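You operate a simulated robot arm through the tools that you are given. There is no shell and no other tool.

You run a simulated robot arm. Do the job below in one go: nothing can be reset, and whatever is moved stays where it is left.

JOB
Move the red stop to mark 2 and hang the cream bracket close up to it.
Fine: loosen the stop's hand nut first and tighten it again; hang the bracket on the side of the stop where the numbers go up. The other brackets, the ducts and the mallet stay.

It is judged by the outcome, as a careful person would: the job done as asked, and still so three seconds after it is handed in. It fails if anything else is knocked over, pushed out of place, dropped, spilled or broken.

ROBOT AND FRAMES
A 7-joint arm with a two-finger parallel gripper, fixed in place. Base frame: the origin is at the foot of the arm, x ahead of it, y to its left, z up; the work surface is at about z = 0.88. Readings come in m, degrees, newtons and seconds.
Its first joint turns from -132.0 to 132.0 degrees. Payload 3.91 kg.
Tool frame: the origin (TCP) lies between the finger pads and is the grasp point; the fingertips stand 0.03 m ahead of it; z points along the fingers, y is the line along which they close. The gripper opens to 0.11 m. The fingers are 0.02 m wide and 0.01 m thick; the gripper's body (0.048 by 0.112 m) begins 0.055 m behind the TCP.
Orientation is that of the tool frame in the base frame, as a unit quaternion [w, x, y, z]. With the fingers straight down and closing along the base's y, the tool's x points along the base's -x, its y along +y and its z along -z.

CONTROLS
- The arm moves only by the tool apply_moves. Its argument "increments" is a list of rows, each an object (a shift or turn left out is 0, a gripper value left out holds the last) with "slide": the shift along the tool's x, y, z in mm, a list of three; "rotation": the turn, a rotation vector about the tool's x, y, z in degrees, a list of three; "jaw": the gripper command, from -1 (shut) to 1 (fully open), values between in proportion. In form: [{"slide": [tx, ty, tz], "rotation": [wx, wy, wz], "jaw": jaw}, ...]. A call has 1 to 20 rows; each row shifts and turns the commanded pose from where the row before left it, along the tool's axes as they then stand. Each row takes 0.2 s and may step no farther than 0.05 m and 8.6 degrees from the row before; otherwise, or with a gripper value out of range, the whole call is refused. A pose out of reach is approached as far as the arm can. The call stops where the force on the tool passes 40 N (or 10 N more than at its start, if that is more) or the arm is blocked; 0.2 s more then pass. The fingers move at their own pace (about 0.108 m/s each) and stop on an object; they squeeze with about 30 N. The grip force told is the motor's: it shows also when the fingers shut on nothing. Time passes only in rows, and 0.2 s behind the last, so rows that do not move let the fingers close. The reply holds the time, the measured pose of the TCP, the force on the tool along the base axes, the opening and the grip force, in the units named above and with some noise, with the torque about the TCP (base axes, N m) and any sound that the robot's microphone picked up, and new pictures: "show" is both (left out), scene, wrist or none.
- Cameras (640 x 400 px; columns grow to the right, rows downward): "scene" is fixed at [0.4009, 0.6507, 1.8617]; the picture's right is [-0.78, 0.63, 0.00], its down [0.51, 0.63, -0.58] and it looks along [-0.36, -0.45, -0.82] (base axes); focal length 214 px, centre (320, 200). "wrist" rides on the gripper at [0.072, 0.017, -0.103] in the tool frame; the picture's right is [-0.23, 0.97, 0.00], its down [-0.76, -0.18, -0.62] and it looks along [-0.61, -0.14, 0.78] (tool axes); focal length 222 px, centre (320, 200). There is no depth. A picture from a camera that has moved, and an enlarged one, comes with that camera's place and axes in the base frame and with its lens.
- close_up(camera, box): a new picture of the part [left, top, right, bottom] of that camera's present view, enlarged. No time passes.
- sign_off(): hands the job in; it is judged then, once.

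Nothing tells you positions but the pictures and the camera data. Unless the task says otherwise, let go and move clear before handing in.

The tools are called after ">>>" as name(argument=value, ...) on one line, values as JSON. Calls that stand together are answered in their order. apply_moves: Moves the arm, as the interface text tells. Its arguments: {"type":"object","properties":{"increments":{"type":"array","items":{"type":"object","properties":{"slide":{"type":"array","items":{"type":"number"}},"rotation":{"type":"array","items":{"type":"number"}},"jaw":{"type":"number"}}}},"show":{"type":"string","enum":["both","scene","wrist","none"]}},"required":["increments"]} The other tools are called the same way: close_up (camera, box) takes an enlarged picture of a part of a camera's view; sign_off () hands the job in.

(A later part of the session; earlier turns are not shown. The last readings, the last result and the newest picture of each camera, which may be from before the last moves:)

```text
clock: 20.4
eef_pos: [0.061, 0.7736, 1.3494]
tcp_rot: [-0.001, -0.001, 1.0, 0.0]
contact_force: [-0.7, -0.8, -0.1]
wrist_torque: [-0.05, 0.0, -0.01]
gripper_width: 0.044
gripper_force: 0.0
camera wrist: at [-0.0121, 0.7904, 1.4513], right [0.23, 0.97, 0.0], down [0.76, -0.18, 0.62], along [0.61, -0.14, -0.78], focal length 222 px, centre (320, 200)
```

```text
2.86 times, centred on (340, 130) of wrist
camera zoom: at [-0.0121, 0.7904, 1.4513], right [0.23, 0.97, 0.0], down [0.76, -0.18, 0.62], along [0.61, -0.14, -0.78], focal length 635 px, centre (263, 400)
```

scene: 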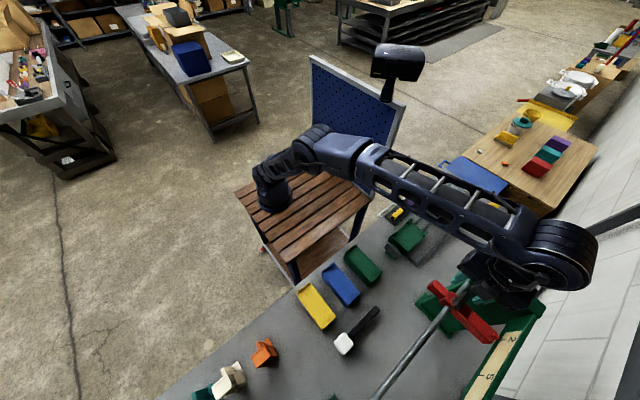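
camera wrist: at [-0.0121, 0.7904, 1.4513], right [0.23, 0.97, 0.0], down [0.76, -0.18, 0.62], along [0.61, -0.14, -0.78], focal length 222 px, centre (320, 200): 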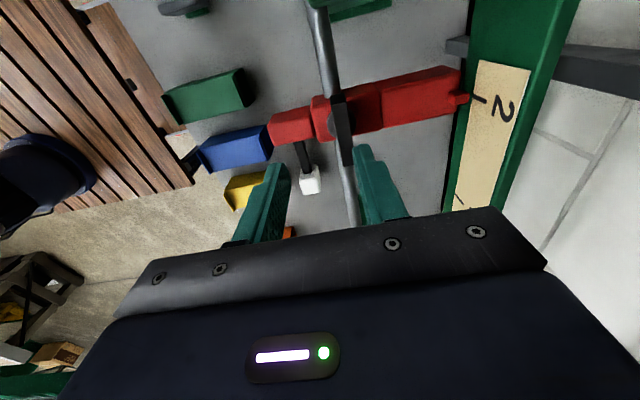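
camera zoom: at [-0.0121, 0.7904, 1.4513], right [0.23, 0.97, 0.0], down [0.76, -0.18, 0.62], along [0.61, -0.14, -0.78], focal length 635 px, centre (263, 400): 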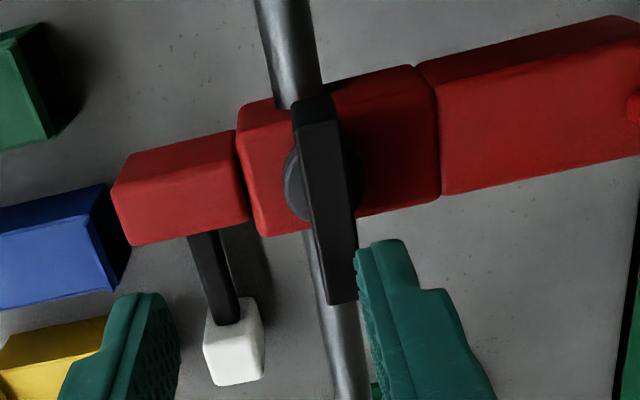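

The stop is at mark 2 with its nut tight. Next I'll rise, move away from the rod and go to look at the cream bracket (about x=0.69, y=0.53).

>>> apply_moves(increments=[{"slide": [0, -10, -40]}, {"slide": [0, -40, -20]}, {"slide": [0, -48, 0]}, {"slide": [0, -48, 0]}, {"slide": [0, -48, 0], "jaw": 1}, {"slide": [-40, -28, 0]}, {"slide": [-45, 0, 0]}, {"slide": [-45, 0, 0]}, {"slide": [-45, 0, 10]}, {"slide": [-45, 0, 20]}, {"slide": [-45, 0, 20]}, {"slide": [-45, 0, 20]}, {"slide": [-45, 0, 20]}, {"slide": [-45, 0, 20]}, {"slide": [-45, 0, 20]}, {"slide": [-45, 0, 20]}, {"slide": [-45, 0, 20]}, {"slide": [0, 0, 0]}], show="both")

```text
clock: 24.2
eef_pos: [0.5955, 0.5531, 1.2389]
tcp_rot: [0.0, 0.0, 1.0, 0.0]
contact_force: [0.2, 0.8, 0.7]
wrist_torque: [-0.04, -0.02, -0.03]
gripper_width: 0.1101
gripper_force: 0.1
camera wrist: at [0.5229, 0.5693, 1.3411], right [0.23, 0.97, 0.0], down [0.76, -0.18, 0.62], along [0.61, -0.14, -0.78], focal length 222 px, centre (320, 200)
```

scene: 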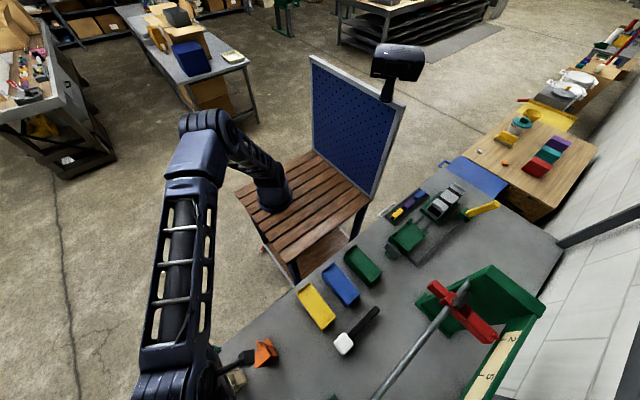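
wrist: 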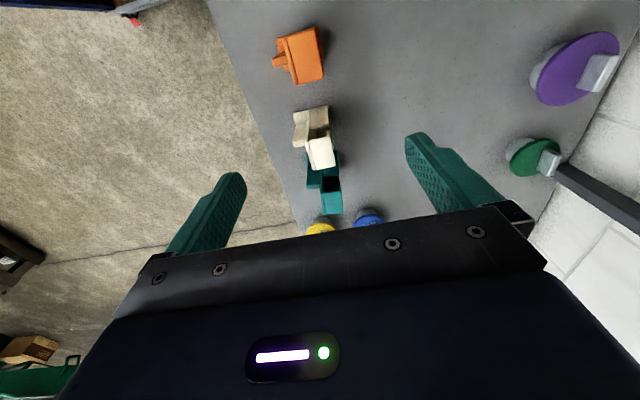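

The brackets are now in view of the wrist camera. I'll enlarge them, and also recheck the stop from the scene camera now that the arm is out of the way.

>>> close_up(camera="wrist", box=[250, 10, 390, 230])

>>> close_up(camera="wrist", box=[280, 95, 350, 220])

>>> close_up(camera="scene", box=[410, 260, 530, 360])

```text
1.82 times, centred on (320, 120) of wrist
camera zoom: at [0.5229, 0.5693, 1.3411], right [0.23, 0.97, 0.0], down [0.76, -0.18, 0.62], along [0.61, -0.14, -0.78], focal length 404 px, centre (320, 346)
```

zoom: 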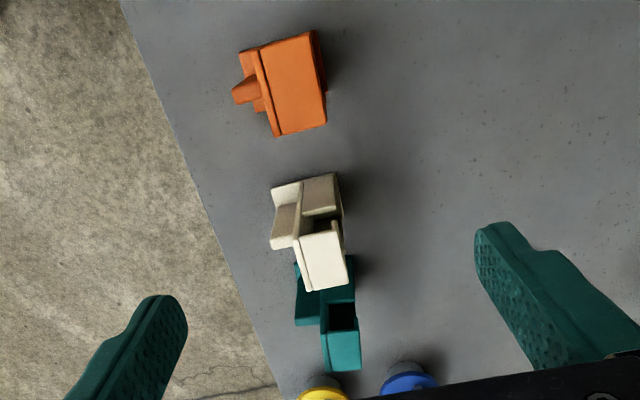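

```text
3.20 times, centred on (315, 158) of wrist
camera zoom: at [0.5229, 0.5693, 1.3411], right [0.23, 0.97, 0.0], down [0.76, -0.18, 0.62], along [0.61, -0.14, -0.78], focal length 711 px, centre (336, 336)
```

zoom: 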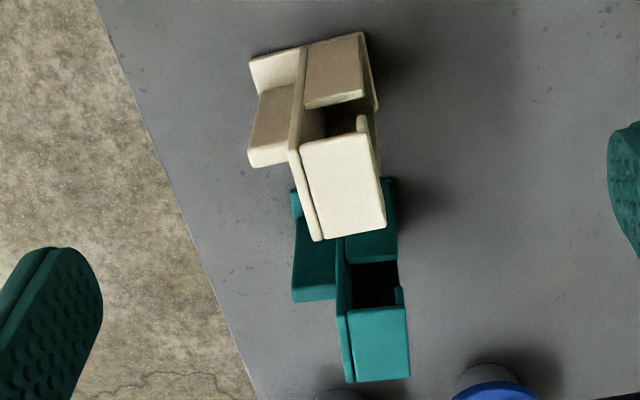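

```text
4.00 times, centred on (470, 310) of scene
camera zoom: at [0.4009, 0.6507, 1.8617], right [-0.78, 0.63, 0.0], down [0.51, 0.63, -0.58], along [-0.36, -0.45, -0.82], focal length 858 px, centre (-280, -240)
```

zoom: 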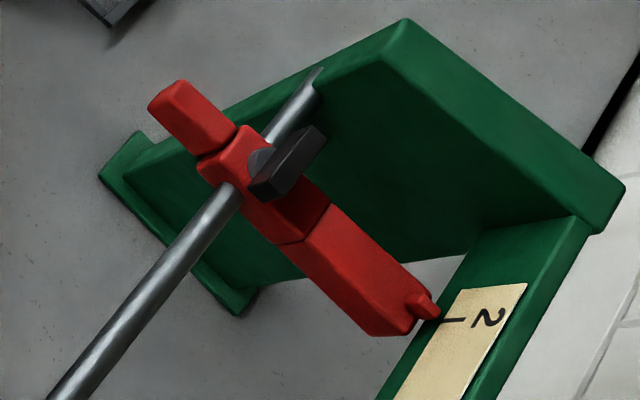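

The stop's pointer lines up with the tick of mark 2. To understand the cream bracket's shape I'll look at it from the −y side, lower down, with the camera turned 90°.

>>> apply_moves(increments=[{"slide": [-30, -38, 0]}, {"slide": [-30, -38, 0]}, {"slide": [-30, -38, 0]}, {"rotation": [0, 0, -8]}, {"rotation": [0, 0, -8]}, {"rotation": [0, 0, -8]}, {"rotation": [0, 0, -8]}, {"rotation": [0, 0, -8]}, {"rotation": [0, 0, -8]}, {"rotation": [0, 0, -8]}, {"rotation": [0, 0, -8]}, {"rotation": [0, 0, -8]}, {"rotation": [0, 0, -8]}, {"rotation": [0, 0, -8]}, {"rotation": [0, 0, -2]}, {"slide": [0, 0, 45]}, {"slide": [0, 0, 45]}, {"slide": [0, 0, 45]}, {"slide": [0, 0, 45]}], show="both")

>>> close_up(camera="wrist", box=[200, 20, 440, 200])

```text
clock: 28.2
eef_pos: [0.685, 0.4363, 1.0587]
tcp_rot: [0.0, -0.707, 0.707, 0.0]
contact_force: [-0.5, -1.0, 0.5]
wrist_torque: [0.04, -0.09, 0.0]
gripper_width: 0.11
gripper_force: 0.2
camera wrist: at [0.6674, 0.3647, 1.1612], right [-0.97, 0.23, 0.0], down [0.18, 0.76, 0.62], along [0.14, 0.61, -0.78], focal length 222 px, centre (320, 200)
```

scene: 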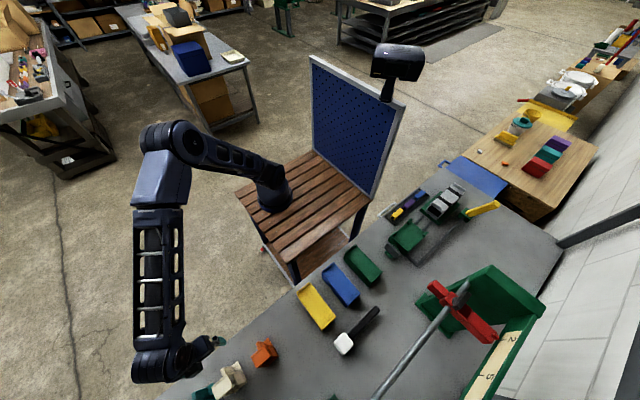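
wrist: 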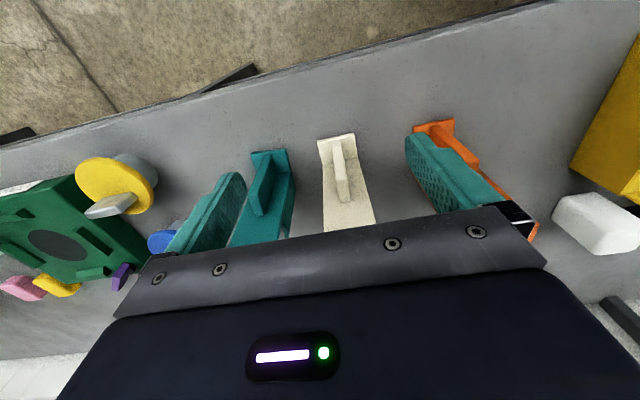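

```text
2.22 times, centred on (320, 110) of wrist
camera zoom: at [0.6674, 0.3647, 1.1612], right [-0.97, 0.23, 0.0], down [0.18, 0.76, 0.62], along [0.14, 0.61, -0.78], focal length 494 px, centre (320, 400)
```

zoom: 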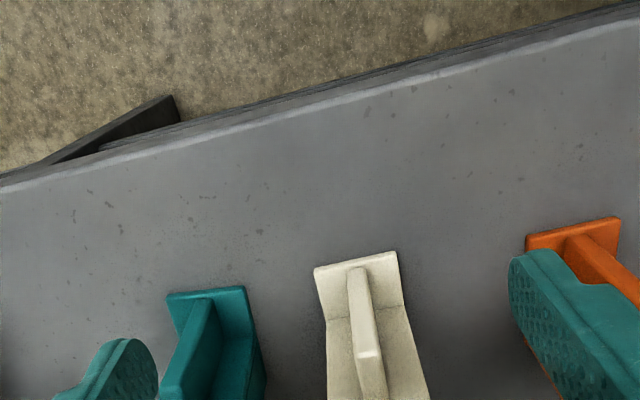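

I see a plate with a rib on the −y side, but the hook part is hidden. I'll tilt the camera to look more level at the bracket.

>>> apply_moves(increments=[{"rotation": [0, -7.5, 0]}, {"rotation": [0, -7.5, 0]}, {"rotation": [0, -7.5, 0]}, {"rotation": [0, -7.5, 0]}, {"slide": [0, 0, 0]}], show="wrist")

>>> close_up(camera="wrist", box=[200, 40, 440, 220])

```text
clock: 29.4
eef_pos: [0.6856, 0.437, 1.0603]
tcp_rot: [-0.183, 0.684, -0.682, -0.184]
contact_force: [-0.3, 0.6, -0.8]
wrist_torque: [0.02, 0.0, 0.0]
gripper_width: 0.1098
gripper_force: 0.2
camera wrist: at [0.6679, 0.3233, 1.1114], right [-0.97, 0.2, 0.11], down [0.18, 0.35, 0.92], along [0.14, 0.92, -0.37], focal length 222 px, centre (320, 200)
```

wrist: 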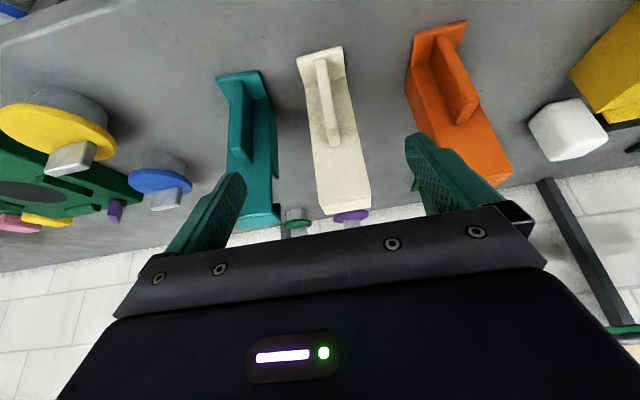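

```text
2.22 times, centred on (320, 130) of wrist
camera zoom: at [0.6679, 0.3233, 1.1114], right [-0.97, 0.2, 0.11], down [0.18, 0.35, 0.92], along [0.14, 0.92, -0.37], focal length 494 px, centre (320, 356)
```

zoom: 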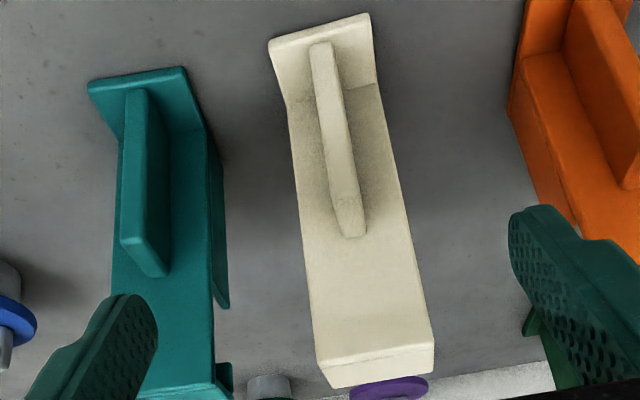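

The brackets stand upright: a foot and rib on the −y side, a hook at the top on the +y side. I want to see the profile from the side, so I'll turn back and look along +x over the orange one.

>>> apply_moves(increments=[{"rotation": [0, 7.5, 0]}, {"rotation": [0, 7.5, 0]}, {"rotation": [0, 7.5, 0]}, {"rotation": [0, 7.5, 0]}, {"slide": [0, 0, -45]}, {"slide": [0, 0, -45]}, {"rotation": [0, 0, 8]}, {"rotation": [0, 0, 8]}, {"rotation": [0, 0, 8]}, {"rotation": [0, 0, 8]}, {"rotation": [0, 0, 8]}, {"rotation": [0, 0, 8]}, {"rotation": [0, 0, 8]}, {"rotation": [0, 0, 8]}, {"rotation": [0, 0, 8]}, {"rotation": [0, 0, 8]}, {"rotation": [0, 0, 8]}, {"rotation": [0, 0, 2]}], show="none")

>>> apply_moves(increments=[{"slide": [32, 34, 0]}, {"slide": [32, 34, 0]}, {"slide": [28, 30, 0]}, {"rotation": [0, -7.5, 0]}, {"rotation": [0, -7.5, 0]}, {"rotation": [0, -7.5, 0]}, {"rotation": [0, -7.5, 0]}, {"slide": [0, 0, 0]}], show="wrist")

>>> close_up(camera="wrist", box=[220, 40, 460, 220])

```text
clock: 33.2
eef_pos: [0.6844, 0.4384, 1.1504]
tcp_rot: [0.0, 0.0, 1.0, 0.0]
contact_force: [-0.3, -0.3, -1.3]
wrist_torque: [-0.01, -0.02, 0.0]
gripper_width: 0.1099
gripper_force: 0.1
```

```text
clock: 35.0
eef_pos: [0.593, 0.5352, 1.1493]
tcp_rot: [0.26, 0.0, 0.966, 0.001]
contact_force: [0.1, 0.4, 0.3]
wrist_torque: [0.04, 0.04, -0.02]
gripper_width: 0.11
gripper_force: 0.1
camera wrist: at [0.4788, 0.5523, 1.2019], right [0.2, 0.97, 0.11], down [0.35, -0.18, 0.92], along [0.92, -0.14, -0.37], focal length 222 px, centre (320, 200)
```

wrist: 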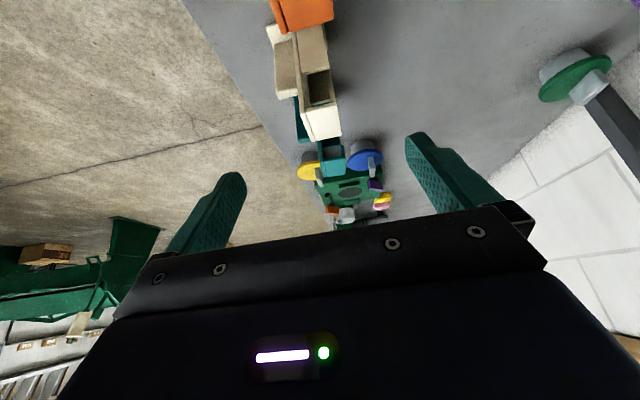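

```text
2.22 times, centred on (340, 130) of wrist
camera zoom: at [0.4788, 0.5523, 1.2019], right [0.2, 0.97, 0.11], down [0.35, -0.18, 0.92], along [0.92, -0.14, -0.37], focal length 494 px, centre (276, 356)
```

zoom: 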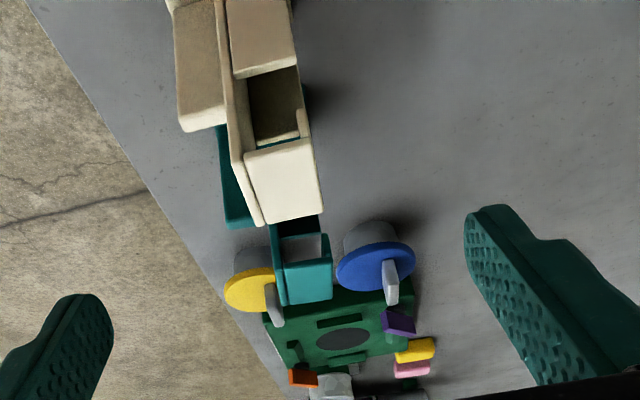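

From the side I see a C‑shaped hook: a top arm with a short lip hanging on the +y side, a gap facing +y, and a lower block. I'll go lower and further back for a more level look at the sizes.

>>> apply_moves(increments=[{"slide": [-30, 0, 40]}, {"slide": [-30, 0, 40]}, {"slide": [0, 0, 0]}], show="wrist")

>>> close_up(camera="wrist", box=[230, 0, 430, 150])

```text
clock: 35.8
eef_pos: [0.6848, 0.5354, 1.11]
tcp_rot: [0.259, -0.001, 0.966, 0.0]
contact_force: [-0.7, 0.3, -0.2]
wrist_torque: [0.03, 0.03, -0.01]
gripper_width: 0.11
gripper_force: 0.1
camera wrist: at [0.571, 0.5528, 1.1629], right [0.2, 0.97, 0.11], down [0.35, -0.18, 0.92], along [0.92, -0.14, -0.37], focal length 222 px, centre (320, 200)
```

wrist: 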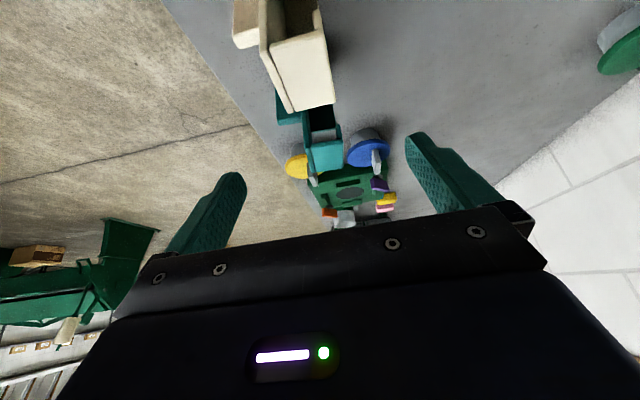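

```text
2.67 times, centred on (330, 75) of wrist
camera zoom: at [0.571, 0.5528, 1.1629], right [0.2, 0.97, 0.11], down [0.35, -0.18, 0.92], along [0.92, -0.14, -0.37], focal length 592 px, centre (293, 533)
```

zoom: 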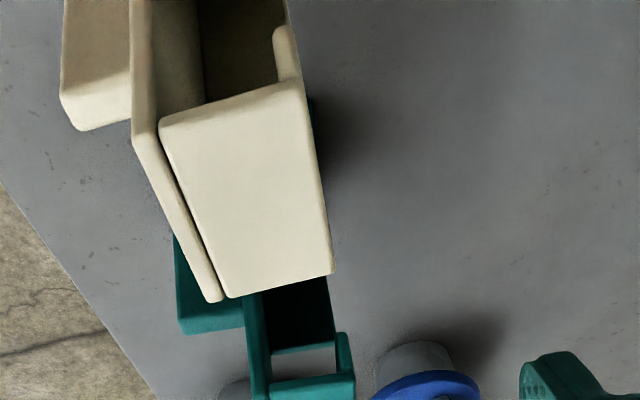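

That slide ran along the tilted tool axes and took me the wrong way. I'll correct by moving back in −x and lower.

>>> apply_moves(increments=[{"slide": [41, 0, -8]}, {"slide": [41, 0, -8]}, {"slide": [42, 0, -9]}, {"slide": [0, 0, 0]}], show="wrist")

>>> close_up(camera="wrist", box=[250, 20, 400, 150])

```text
clock: 36.8
eef_pos: [0.5665, 0.5351, 1.069]
tcp_rot: [0.259, -0.001, 0.966, 0.001]
contact_force: [-0.5, -0.6, -0.2]
wrist_torque: [0.02, -0.02, -0.01]
gripper_width: 0.11
gripper_force: 0.1
camera wrist: at [0.4508, 0.5523, 1.1215], right [0.2, 0.97, 0.11], down [0.35, -0.18, 0.92], along [0.92, -0.14, -0.37], focal length 222 px, centre (320, 200)
```

wrist: 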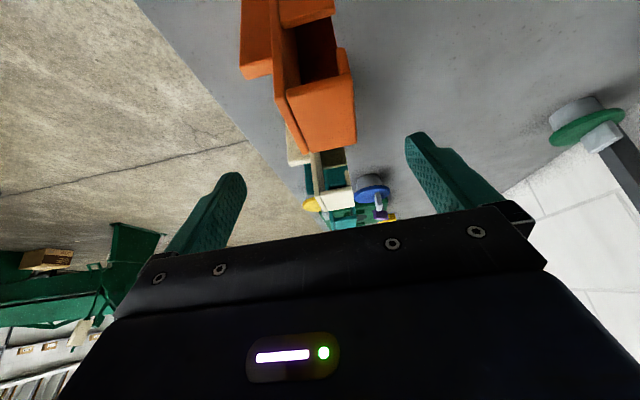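

```text
3.08 times, centred on (325, 85) of wrist
camera zoom: at [0.4508, 0.5523, 1.1215], right [0.2, 0.97, 0.11], down [0.35, -0.18, 0.92], along [0.92, -0.14, -0.37], focal length 684 px, centre (305, 554)
```

zoom: 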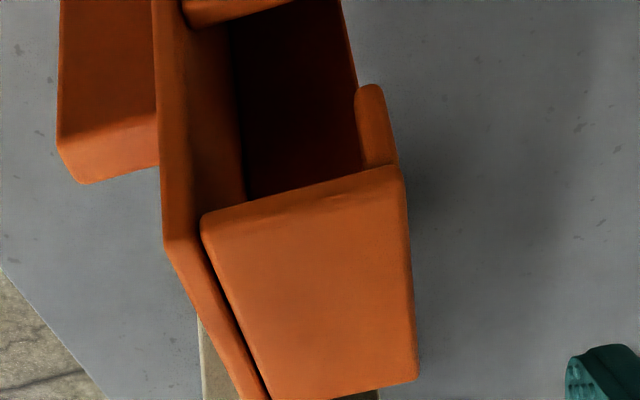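

The orange twin confirms the shape. I place the cream bracket with its top at z≈1.0375, x 0.648–0.698, y 0.518–0.554 (plate and hook), square to the base axes. I'll untilt, rise, and go above it with the fingers closing along y.

>>> apply_moves(increments=[{"slide": [-15, 0, -26]}, {"slide": [-15, 0, -26]}, {"rotation": [0, 7.5, 0]}, {"rotation": [0, 7.5, 0]}, {"rotation": [0, 7.5, 0]}, {"rotation": [0, 7.5, 0]}, {"slide": [-40, 0, 0], "jaw": 0.3}, {"slide": [-40, 0, 0]}, {"slide": [-26.5, 0, 0]}, {"slide": [0, 0, 0]}], show="both")

>>> close_up(camera="wrist", box=[220, 60, 440, 220])

```text
clock: 39.0
eef_pos: [0.6731, 0.5359, 1.1297]
tcp_rot: [0.0, -0.001, 1.0, 0.0]
contact_force: [0.3, 0.5, 0.2]
wrist_torque: [0.02, 0.0, -0.02]
gripper_width: 0.0716
gripper_force: 0.0
camera wrist: at [0.5998, 0.5522, 1.2314], right [0.23, 0.97, 0.0], down [0.76, -0.18, 0.62], along [0.61, -0.14, -0.78], focal length 222 px, centre (320, 200)
```

scene: 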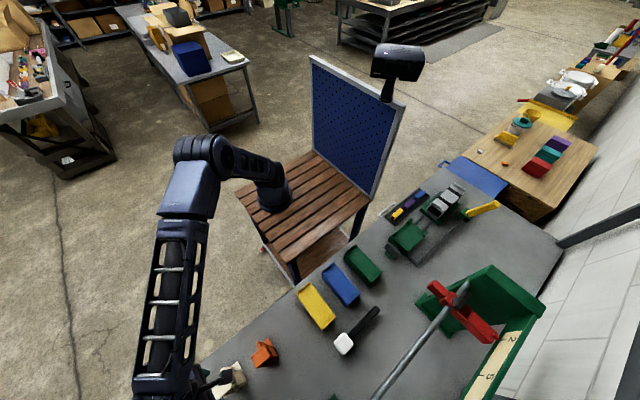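
wrist: 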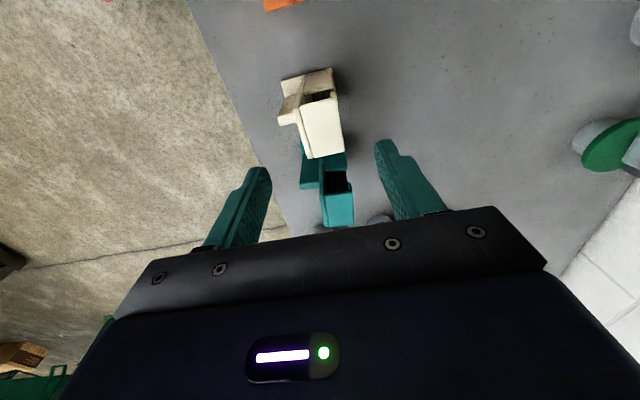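

```text
2.50 times, centred on (330, 140) of wrist
camera zoom: at [0.5998, 0.5522, 1.2314], right [0.23, 0.97, 0.0], down [0.76, -0.18, 0.62], along [0.61, -0.14, -0.78], focal length 555 px, centre (295, 350)
```

zoom: 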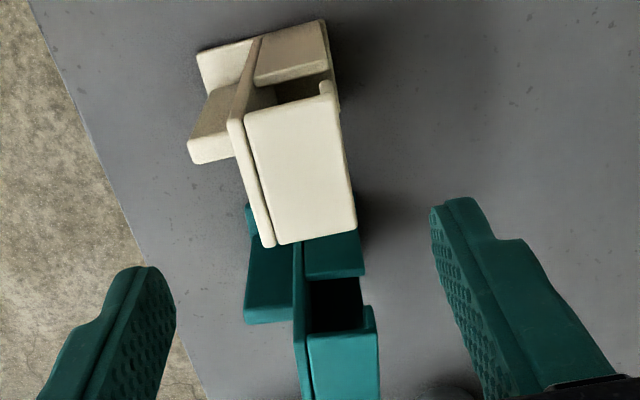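

The picture confirms the position and shows the bracket turned about −2°. I'll match that yaw and descend, so the fingertips end about 16 mm below its top.

>>> apply_moves(increments=[{"slide": [-1, 0, 0], "rotation": [0, 0, 2]}, {"slide": [0, 0, 30]}, {"slide": [0, 0, 25]}, {"slide": [0, 0, 0]}], show="wrist")

>>> close_up(camera="wrist", box=[220, 60, 440, 220])

```text
clock: 40.0
eef_pos: [0.6719, 0.5353, 1.0735]
tcp_rot: [-0.001, 0.016, 1.0, 0.0]
contact_force: [-0.2, -0.4, -0.7]
wrist_torque: [0.02, 0.02, -0.02]
gripper_width: 0.0716
gripper_force: 0.0
camera wrist: at [0.6005, 0.5551, 1.1762], right [0.26, 0.97, 0.0], down [0.76, -0.2, 0.62], along [0.6, -0.16, -0.78], focal length 222 px, centre (320, 200)
```

wrist: 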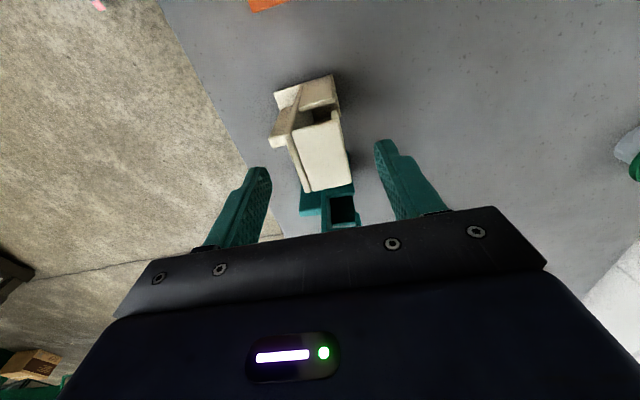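

```text
2.50 times, centred on (330, 140) of wrist
camera zoom: at [0.6005, 0.5551, 1.1762], right [0.26, 0.97, 0.0], down [0.76, -0.2, 0.62], along [0.6, -0.16, -0.78], focal length 555 px, centre (295, 350)
```

zoom: 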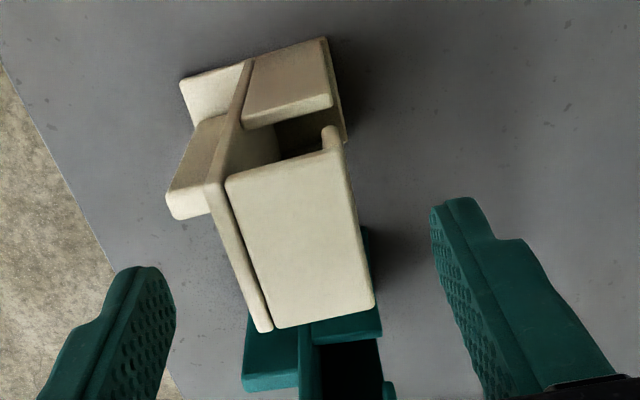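

The fingers straddle the hook evenly. I'll descend the last 22 mm, close gently and check.

>>> apply_moves(increments=[{"slide": [-1.5, 0, 11]}, {"slide": [0, 0, 11]}, {"slide": [0, 0, 0]}, {"jaw": -1}, {"slide": [0, 0, 0]}, {"slide": [0, 0, 0]}], show="wrist")

>>> close_up(camera="wrist", box=[220, 60, 440, 230])

```text
clock: 41.4
eef_pos: [0.674, 0.5351, 1.053]
tcp_rot: [0.001, 0.016, 1.0, 0.0]
contact_force: [0.3, 0.8, 1.5]
wrist_torque: [0.0, -0.07, 0.01]
gripper_width: 0.0376
gripper_force: 29.6
camera wrist: at [0.6017, 0.5553, 1.1548], right [0.26, 0.97, 0.0], down [0.76, -0.2, 0.62], along [0.6, -0.16, -0.78], focal length 222 px, centre (320, 200)
```

wrist: 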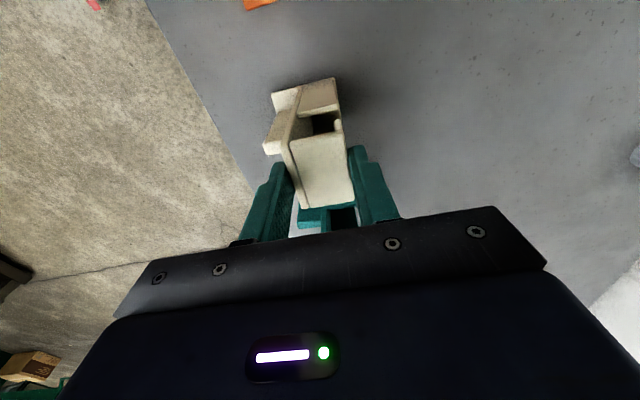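

```text
2.35 times, centred on (330, 145) of wrist
camera zoom: at [0.6017, 0.5553, 1.1548], right [0.26, 0.97, 0.0], down [0.76, -0.2, 0.62], along [0.6, -0.16, -0.78], focal length 523 px, centre (296, 329)
```

zoom: 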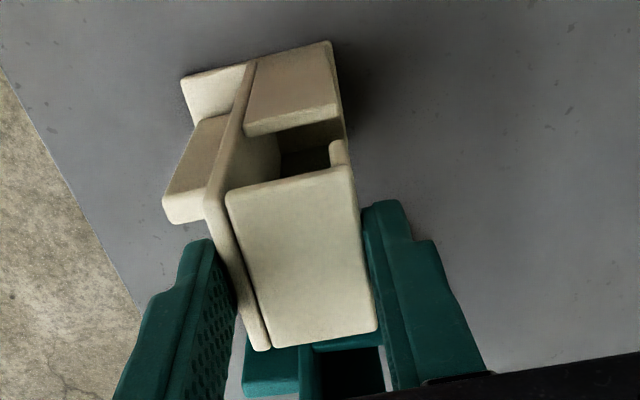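

The bracket is gripped at 37.6 mm. I'll lift it straight up, clear of its neighbours.

>>> apply_moves(increments=[{"slide": [0, 0, -10]}, {"slide": [0, 0, -20]}, {"slide": [0, 0, -30]}, {"slide": [0, 0, -40]}, {"slide": [0, 0, -40]}, {"slide": [0, 0, -40]}, {"slide": [0, 0, -40]}, {"slide": [0, 0, -20], "rotation": [0, 0, -2]}, {"slide": [0, 0, 0]}], show="both")

>>> close_up(camera="wrist", box=[220, 60, 440, 230])

```text
clock: 43.4
eef_pos: [0.6754, 0.534, 1.2935]
tcp_rot: [0.0, 0.001, 1.0, 0.0]
contact_force: [-0.4, 0.3, -2.6]
wrist_torque: [0.0, 0.02, 0.03]
gripper_width: 0.0379
gripper_force: 30.5
camera wrist: at [0.6024, 0.5522, 1.3953], right [0.23, 0.97, 0.0], down [0.76, -0.18, 0.62], along [0.61, -0.14, -0.78], focal length 222 px, centre (320, 200)
```

scene: 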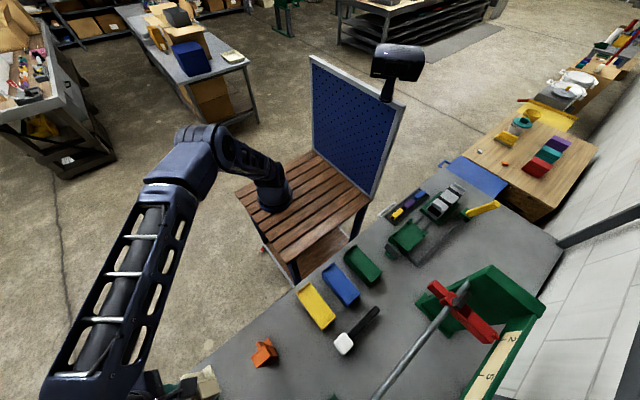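
wrist: 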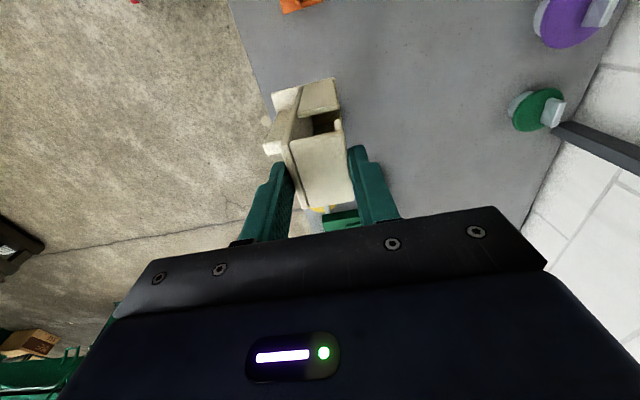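

```text
2.35 times, centred on (330, 145) of wrist
camera zoom: at [0.6024, 0.5522, 1.3953], right [0.23, 0.97, 0.0], down [0.76, -0.18, 0.62], along [0.61, -0.14, -0.78], focal length 523 px, centre (296, 329)
```

zoom: 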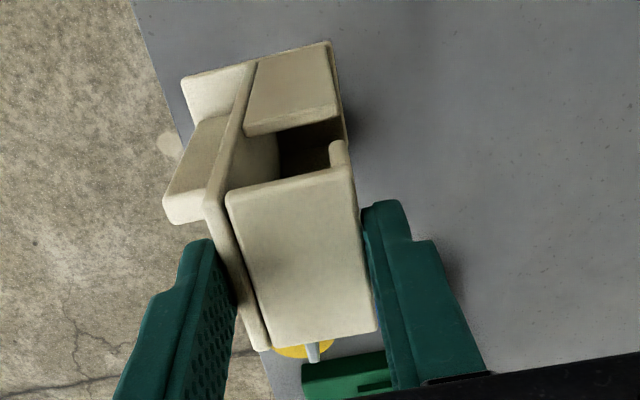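

The bracket is held steady. I'll carry it along −x in front of the rod, well short of it in y, to about x=0.22.

>>> apply_moves(increments=[{"slide": [20, 3, 0]}, {"slide": [40, 6, 0]}, {"slide": [45, 6, 0]}, {"slide": [45, 6, 0]}, {"slide": [45, 6, 0]}, {"slide": [45, 6, 0]}, {"slide": [45, 6, 0]}, {"slide": [45, 6, 0]}, {"slide": [45, 6, 0]}, {"slide": [45, 6, 0]}, {"slide": [25, 6, 0]}, {"slide": [10, 3, 0]}, {"slide": [0, 0, 0]}], show="both")

```text
clock: 46.2
eef_pos: [0.2193, 0.6024, 1.293]
tcp_rot: [0.0, 0.0, 1.0, 0.0]
contact_force: [-0.7, 0.3, -2.1]
wrist_torque: [0.04, 0.04, 0.02]
gripper_width: 0.0375
gripper_force: 30.3
camera wrist: at [0.1464, 0.6184, 1.3952], right [0.23, 0.97, 0.0], down [0.76, -0.18, 0.62], along [0.61, -0.14, -0.78], focal length 222 px, centre (320, 200)
```

scene: 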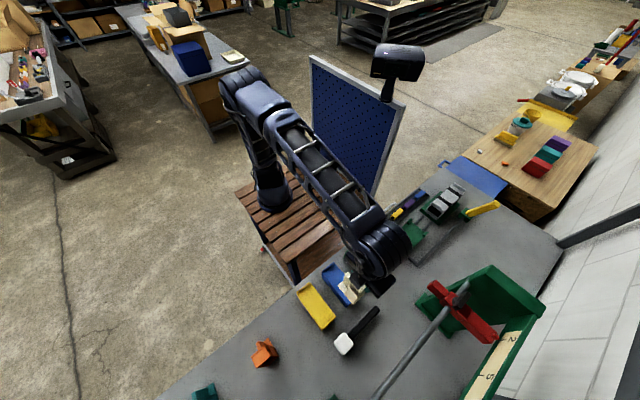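
wrist: 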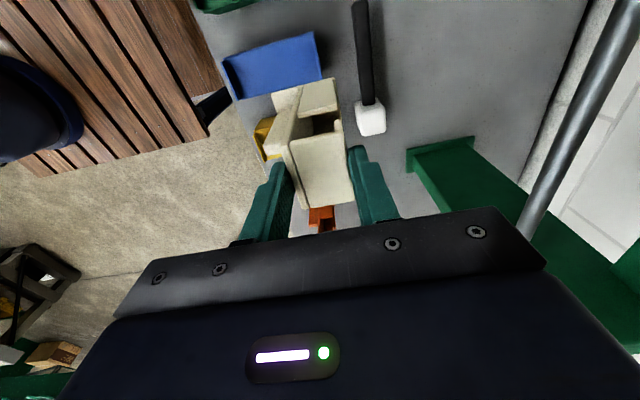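

The rod is in view at the right. I'll enlarge it to pin down its height from this angle.

>>> close_up(camera="wrist", box=[500, 0, 640, 90])

>>> close_up(camera="wrist", box=[480, 120, 640, 220])

```text
4.44 times, centred on (570, 45) of wrist
camera zoom: at [0.1464, 0.6184, 1.3952], right [0.23, 0.97, 0.0], down [0.76, -0.18, 0.62], along [0.61, -0.14, -0.78], focal length 987 px, centre (-791, 889)
```

zoom: 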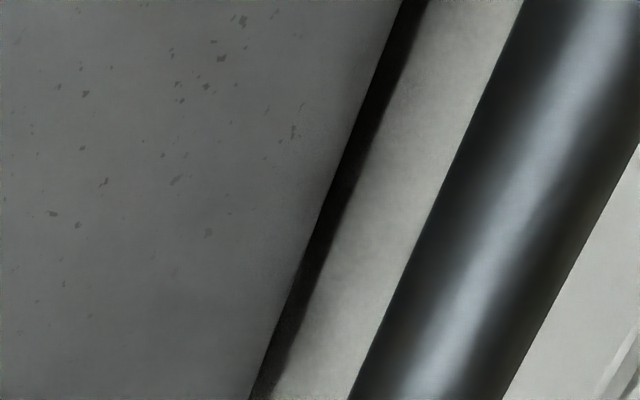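

```text
4.00 times, centred on (560, 170) of wrist
camera zoom: at [0.1464, 0.6184, 1.3952], right [0.23, 0.97, 0.0], down [0.76, -0.18, 0.62], along [0.61, -0.14, -0.78], focal length 888 px, centre (-640, 320)
```

zoom: 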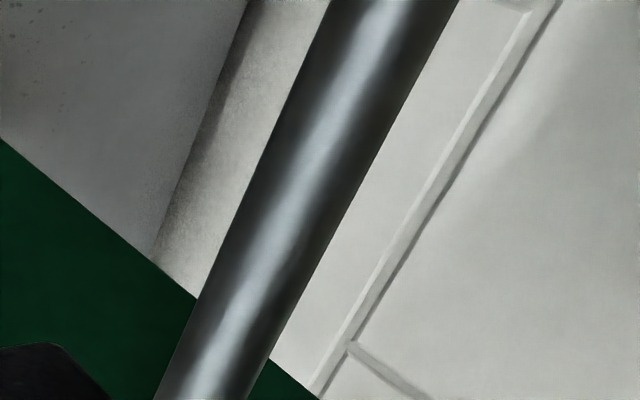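

Combining the views gives the rod axis at y≈0.789, z≈1.2325, with a diameter of about 16 mm. The hook's gap is about 26 mm, centred 34 mm below the bracket's top. I'll line that up at x≈0.17 just in front of the rod and look.

>>> apply_moves(increments=[{"slide": [25, 20, 5]}, {"slide": [24, 30, 6]}, {"slide": [0, 40, 0]}, {"slide": [0, 40, 0]}, {"slide": [0, 0, 0]}], show="both")

>>> close_up(camera="wrist", box=[240, 50, 460, 220])

>>> close_up(camera="scene", box=[380, 260, 520, 380])

```text
clock: 47.4
eef_pos: [0.1703, 0.7312, 1.2813]
tcp_rot: [0.0, -0.001, 1.0, 0.0]
contact_force: [-0.7, -0.3, -1.9]
wrist_torque: [0.05, -0.02, -0.02]
gripper_width: 0.0378
gripper_force: 30.3
camera wrist: at [0.0976, 0.7487, 1.3842], right [0.23, 0.97, 0.0], down [0.76, -0.18, 0.62], along [0.61, -0.14, -0.78], focal length 222 px, centre (320, 200)
```

scene: 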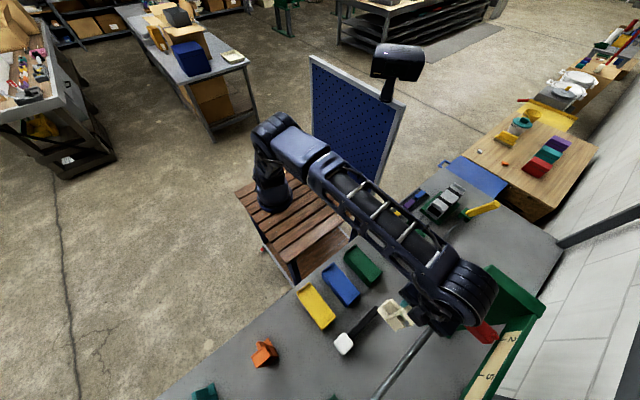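
wrist: 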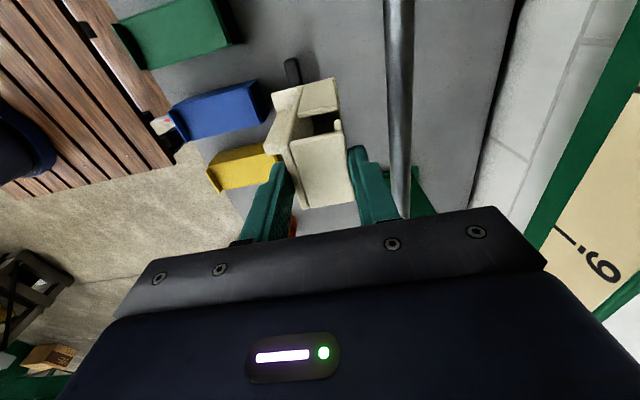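

```text
2.35 times, centred on (350, 135) of wrist
camera zoom: at [0.0976, 0.7487, 1.3842], right [0.23, 0.97, 0.0], down [0.76, -0.18, 0.62], along [0.61, -0.14, -0.78], focal length 523 px, centre (249, 353)
```

zoom: 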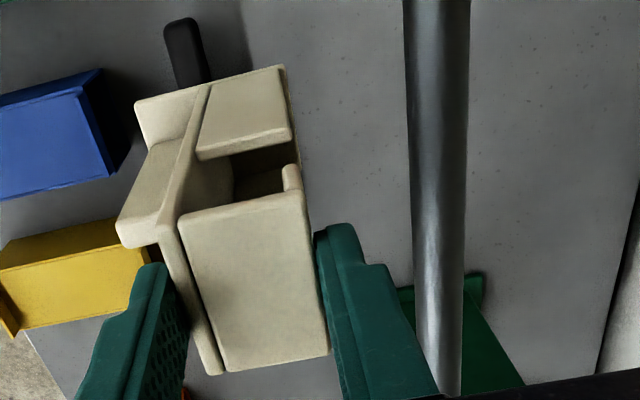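

```text
3.33 times, centred on (450, 320) of scene
camera zoom: at [0.4009, 0.6507, 1.8617], right [-0.78, 0.63, 0.0], down [0.51, 0.63, -0.58], along [-0.36, -0.45, -0.82], focal length 715 px, centre (-113, -200)
```

zoom: 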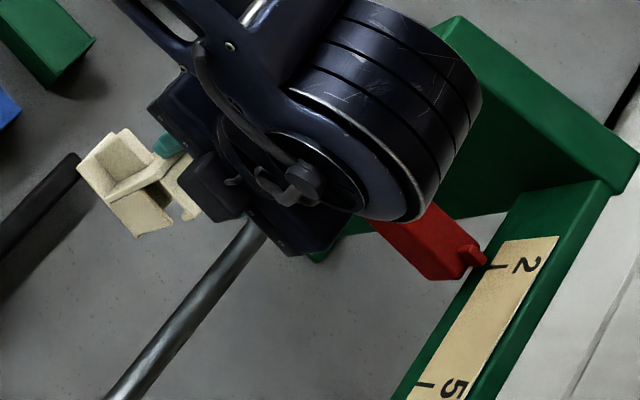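

Rod height is confirmed at z≈1.2315, y≈0.790, and the hook's gap spans about 1.219–1.245, so it should pass. I'll move slowly toward +y and watch the force.

>>> apply_moves(increments=[{"slide": [0, 8, 0]}, {"slide": [0, 8, 0]}, {"slide": [0, 8, 0]}, {"slide": [0, 6, 0]}, {"slide": [0, 0, 0]}], show="wrist")

>>> close_up(camera="wrist", box=[240, 50, 460, 220])

```text
clock: 48.6
eef_pos: [0.1708, 0.7608, 1.2814]
tcp_rot: [0.0, 0.001, 1.0, -0.001]
contact_force: [1.4, 0.2, -1.8]
wrist_torque: [0.0, 0.0, -0.01]
gripper_width: 0.0375
gripper_force: 30.4
camera wrist: at [0.0975, 0.7785, 1.3842], right [0.23, 0.97, 0.0], down [0.76, -0.18, 0.62], along [0.61, -0.14, -0.78], focal length 222 px, centre (320, 200)
```

wrist: 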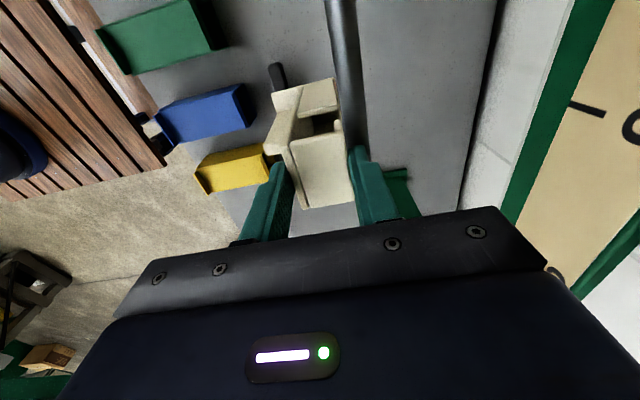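

```text
2.35 times, centred on (350, 135) of wrist
camera zoom: at [0.0975, 0.7785, 1.3842], right [0.23, 0.97, 0.0], down [0.76, -0.18, 0.62], along [0.61, -0.14, -0.78], focal length 523 px, centre (249, 353)
```

zoom: 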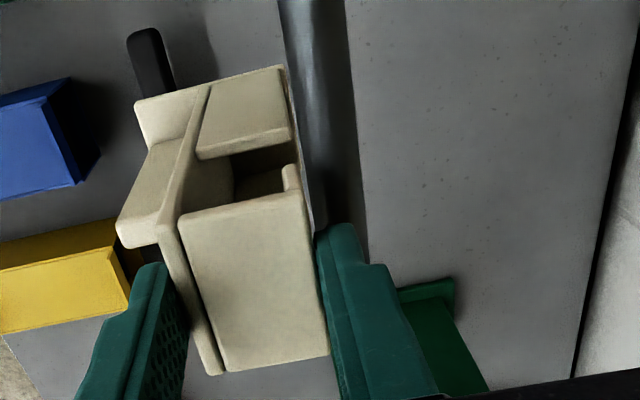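

The lip is just at the rod's near side with no contact so far. I'll keep moving in small steps.

>>> apply_moves(increments=[{"slide": [0, 4, 0]}, {"slide": [0, 4, 0]}, {"slide": [0, 4, 0]}, {"slide": [0, 0, 0]}], show="wrist")

>>> close_up(camera="wrist", box=[240, 50, 460, 220])

```text
clock: 49.6
eef_pos: [0.17, 0.7728, 1.2812]
tcp_rot: [0.0, -0.001, 1.0, 0.0]
contact_force: [-0.6, -0.7, -2.1]
wrist_torque: [0.03, -0.02, 0.0]
gripper_width: 0.0374
gripper_force: 29.9
camera wrist: at [0.0973, 0.7903, 1.3842], right [0.23, 0.97, 0.0], down [0.76, -0.18, 0.62], along [0.61, -0.14, -0.78], focal length 222 px, centre (320, 200)
```

wrist: 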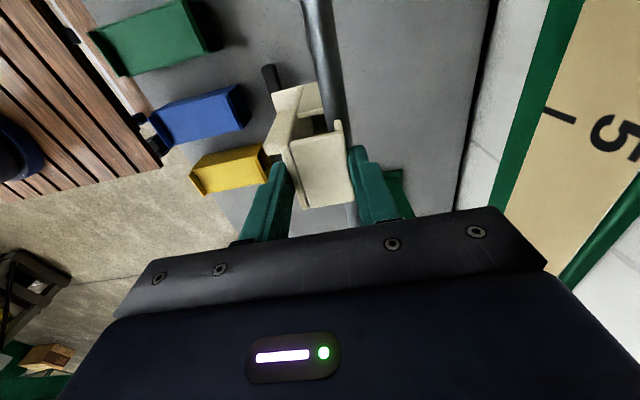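

```text
2.35 times, centred on (350, 135) of wrist
camera zoom: at [0.0973, 0.7903, 1.3842], right [0.23, 0.97, 0.0], down [0.76, -0.18, 0.62], along [0.61, -0.14, -0.78], focal length 523 px, centre (249, 353)
```

zoom: 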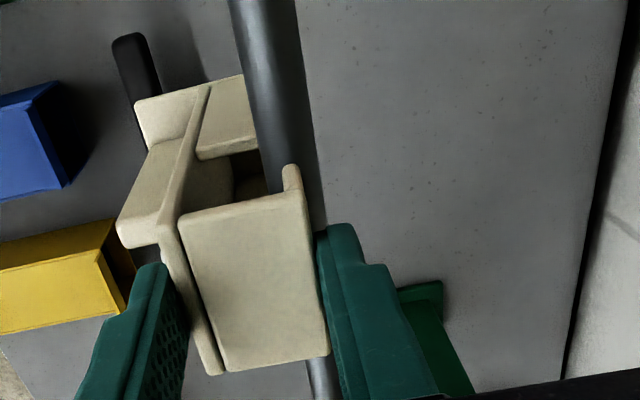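

The rod is entering under the lip and above the lower block without contact. I'll go the remaining 15 mm to centre it in the hook.

>>> apply_moves(increments=[{"slide": [0, 4, 0]}, {"slide": [0, 4, 0]}, {"slide": [0, 4, 0]}, {"slide": [0, 3, 0]}, {"slide": [0, 0, 0]}], show="wrist")

>>> close_up(camera="wrist", box=[240, 50, 460, 220])

```text
clock: 50.8
eef_pos: [0.1714, 0.7889, 1.2813]
tcp_rot: [0.0, 0.001, 1.0, 0.0]
contact_force: [-0.7, -0.7, -1.5]
wrist_torque: [0.02, 0.0, 0.01]
gripper_width: 0.0376
gripper_force: 29.8
camera wrist: at [0.0974, 0.8055, 1.3841], right [0.23, 0.97, 0.0], down [0.76, -0.18, 0.62], along [0.61, -0.14, -0.78], focal length 222 px, centre (320, 200)
```

wrist: 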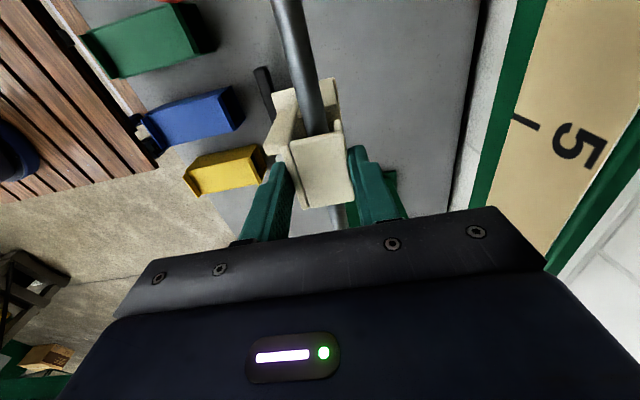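

```text
2.35 times, centred on (350, 135) of wrist
camera zoom: at [0.0974, 0.8055, 1.3841], right [0.23, 0.97, 0.0], down [0.76, -0.18, 0.62], along [0.61, -0.14, -0.78], focal length 523 px, centre (249, 353)
```

zoom: 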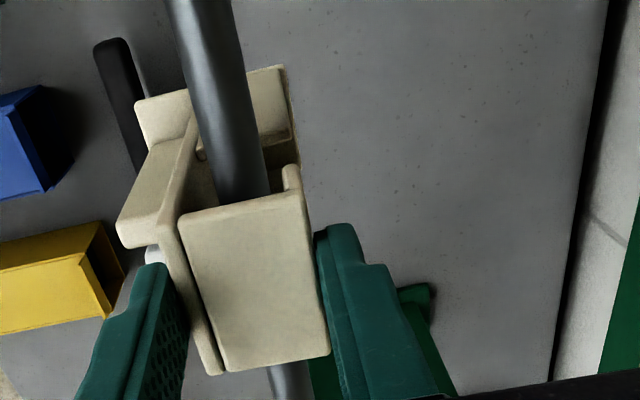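

The rod is inside the hook. I'll lower 12 mm so the lip goes behind the rod, then slide along toward the stop.

>>> apply_moves(increments=[{"slide": [0, 0, 4]}, {"slide": [0, 0, 4]}, {"slide": [0, 0, 4]}, {"slide": [8, 0, 0]}, {"slide": [12, 0, 0]}, {"slide": [12, 0, 0]}, {"slide": [12, 0, 0]}, {"slide": [8, 0, 0]}, {"slide": [0, 0, 0]}], show="both")

>>> close_up(camera="wrist", box=[240, 50, 460, 220])

>>> close_up(camera="scene", box=[400, 260, 520, 380])

```text
clock: 52.8
eef_pos: [0.1187, 0.7883, 1.2693]
tcp_rot: [0.001, 0.0, 1.0, 0.0]
contact_force: [-0.2, 0.3, -1.7]
wrist_torque: [0.02, 0.0, -0.04]
gripper_width: 0.0377
gripper_force: 29.9
camera wrist: at [0.0458, 0.8051, 1.372], right [0.23, 0.97, 0.0], down [0.76, -0.18, 0.62], along [0.61, -0.14, -0.78], focal length 222 px, centre (320, 200)
```

scene: 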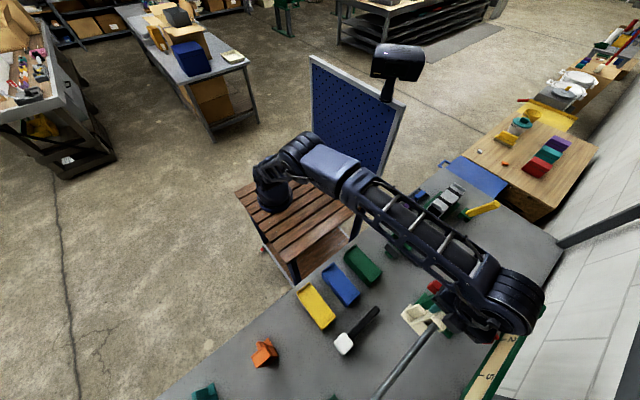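
wrist: 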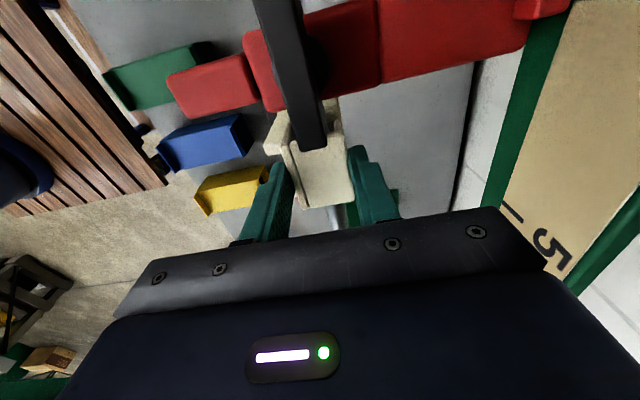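

```text
2.35 times, centred on (350, 135) of wrist
camera zoom: at [0.0458, 0.8051, 1.372], right [0.23, 0.97, 0.0], down [0.76, -0.18, 0.62], along [0.61, -0.14, -0.78], focal length 523 px, centre (249, 353)
```

zoom: 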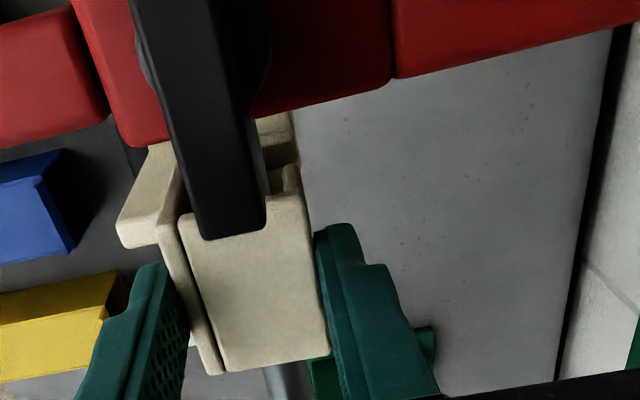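

```text
3.33 times, centred on (460, 320) of scene
camera zoom: at [0.4009, 0.6507, 1.8617], right [-0.78, 0.63, 0.0], down [0.51, 0.63, -0.58], along [-0.36, -0.45, -0.82], focal length 715 px, centre (-147, -200)
```

zoom: 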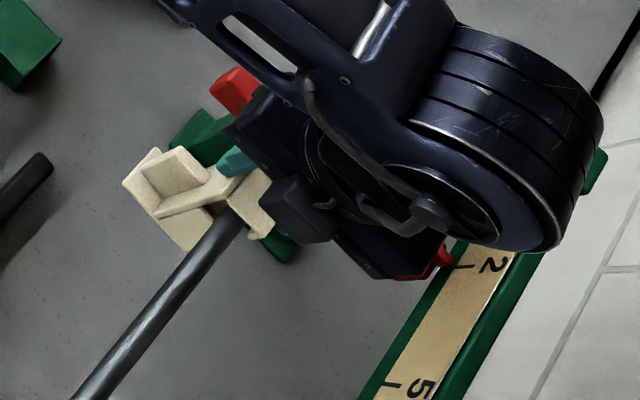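

The handle end is at x≈0.086 and above the bracket's level. I'll lower a few millimetres more until the hook almost seats, then close the gap to the stop.

>>> apply_moves(increments=[{"slide": [0, 0, 3]}, {"slide": [0, 0, 2]}, {"slide": [0, 0, 0]}], show="none")

>>> apply_moves(increments=[{"slide": [0, 0, 1.5]}, {"slide": [0, 0, 0]}], show="none")

>>> apply_moves(increments=[{"slide": [0, 0, 1]}, {"slide": [0, 0, 0]}], show="none")

```text
clock: 53.6
eef_pos: [0.1189, 0.789, 1.265]
tcp_rot: [0.001, -0.001, 1.0, 0.0]
contact_force: [-0.2, -0.1, -2.8]
wrist_torque: [0.02, 0.02, -0.01]
gripper_width: 0.0374
gripper_force: 30.0
```

```text
clock: 54.2
eef_pos: [0.1192, 0.7882, 1.2622]
tcp_rot: [0.0, 0.0, 1.0, 0.0]
contact_force: [0.3, 0.1, -2.1]
wrist_torque: [0.06, 0.01, -0.04]
gripper_width: 0.0375
gripper_force: 29.9
```

```text
clock: 54.8
eef_pos: [0.1197, 0.7871, 1.2614]
tcp_rot: [0.0, 0.0, 1.0, 0.001]
contact_force: [0.2, -0.3, -3.4]
wrist_torque: [0.02, -0.04, 0.01]
gripper_width: 0.0378
gripper_force: 29.6
```

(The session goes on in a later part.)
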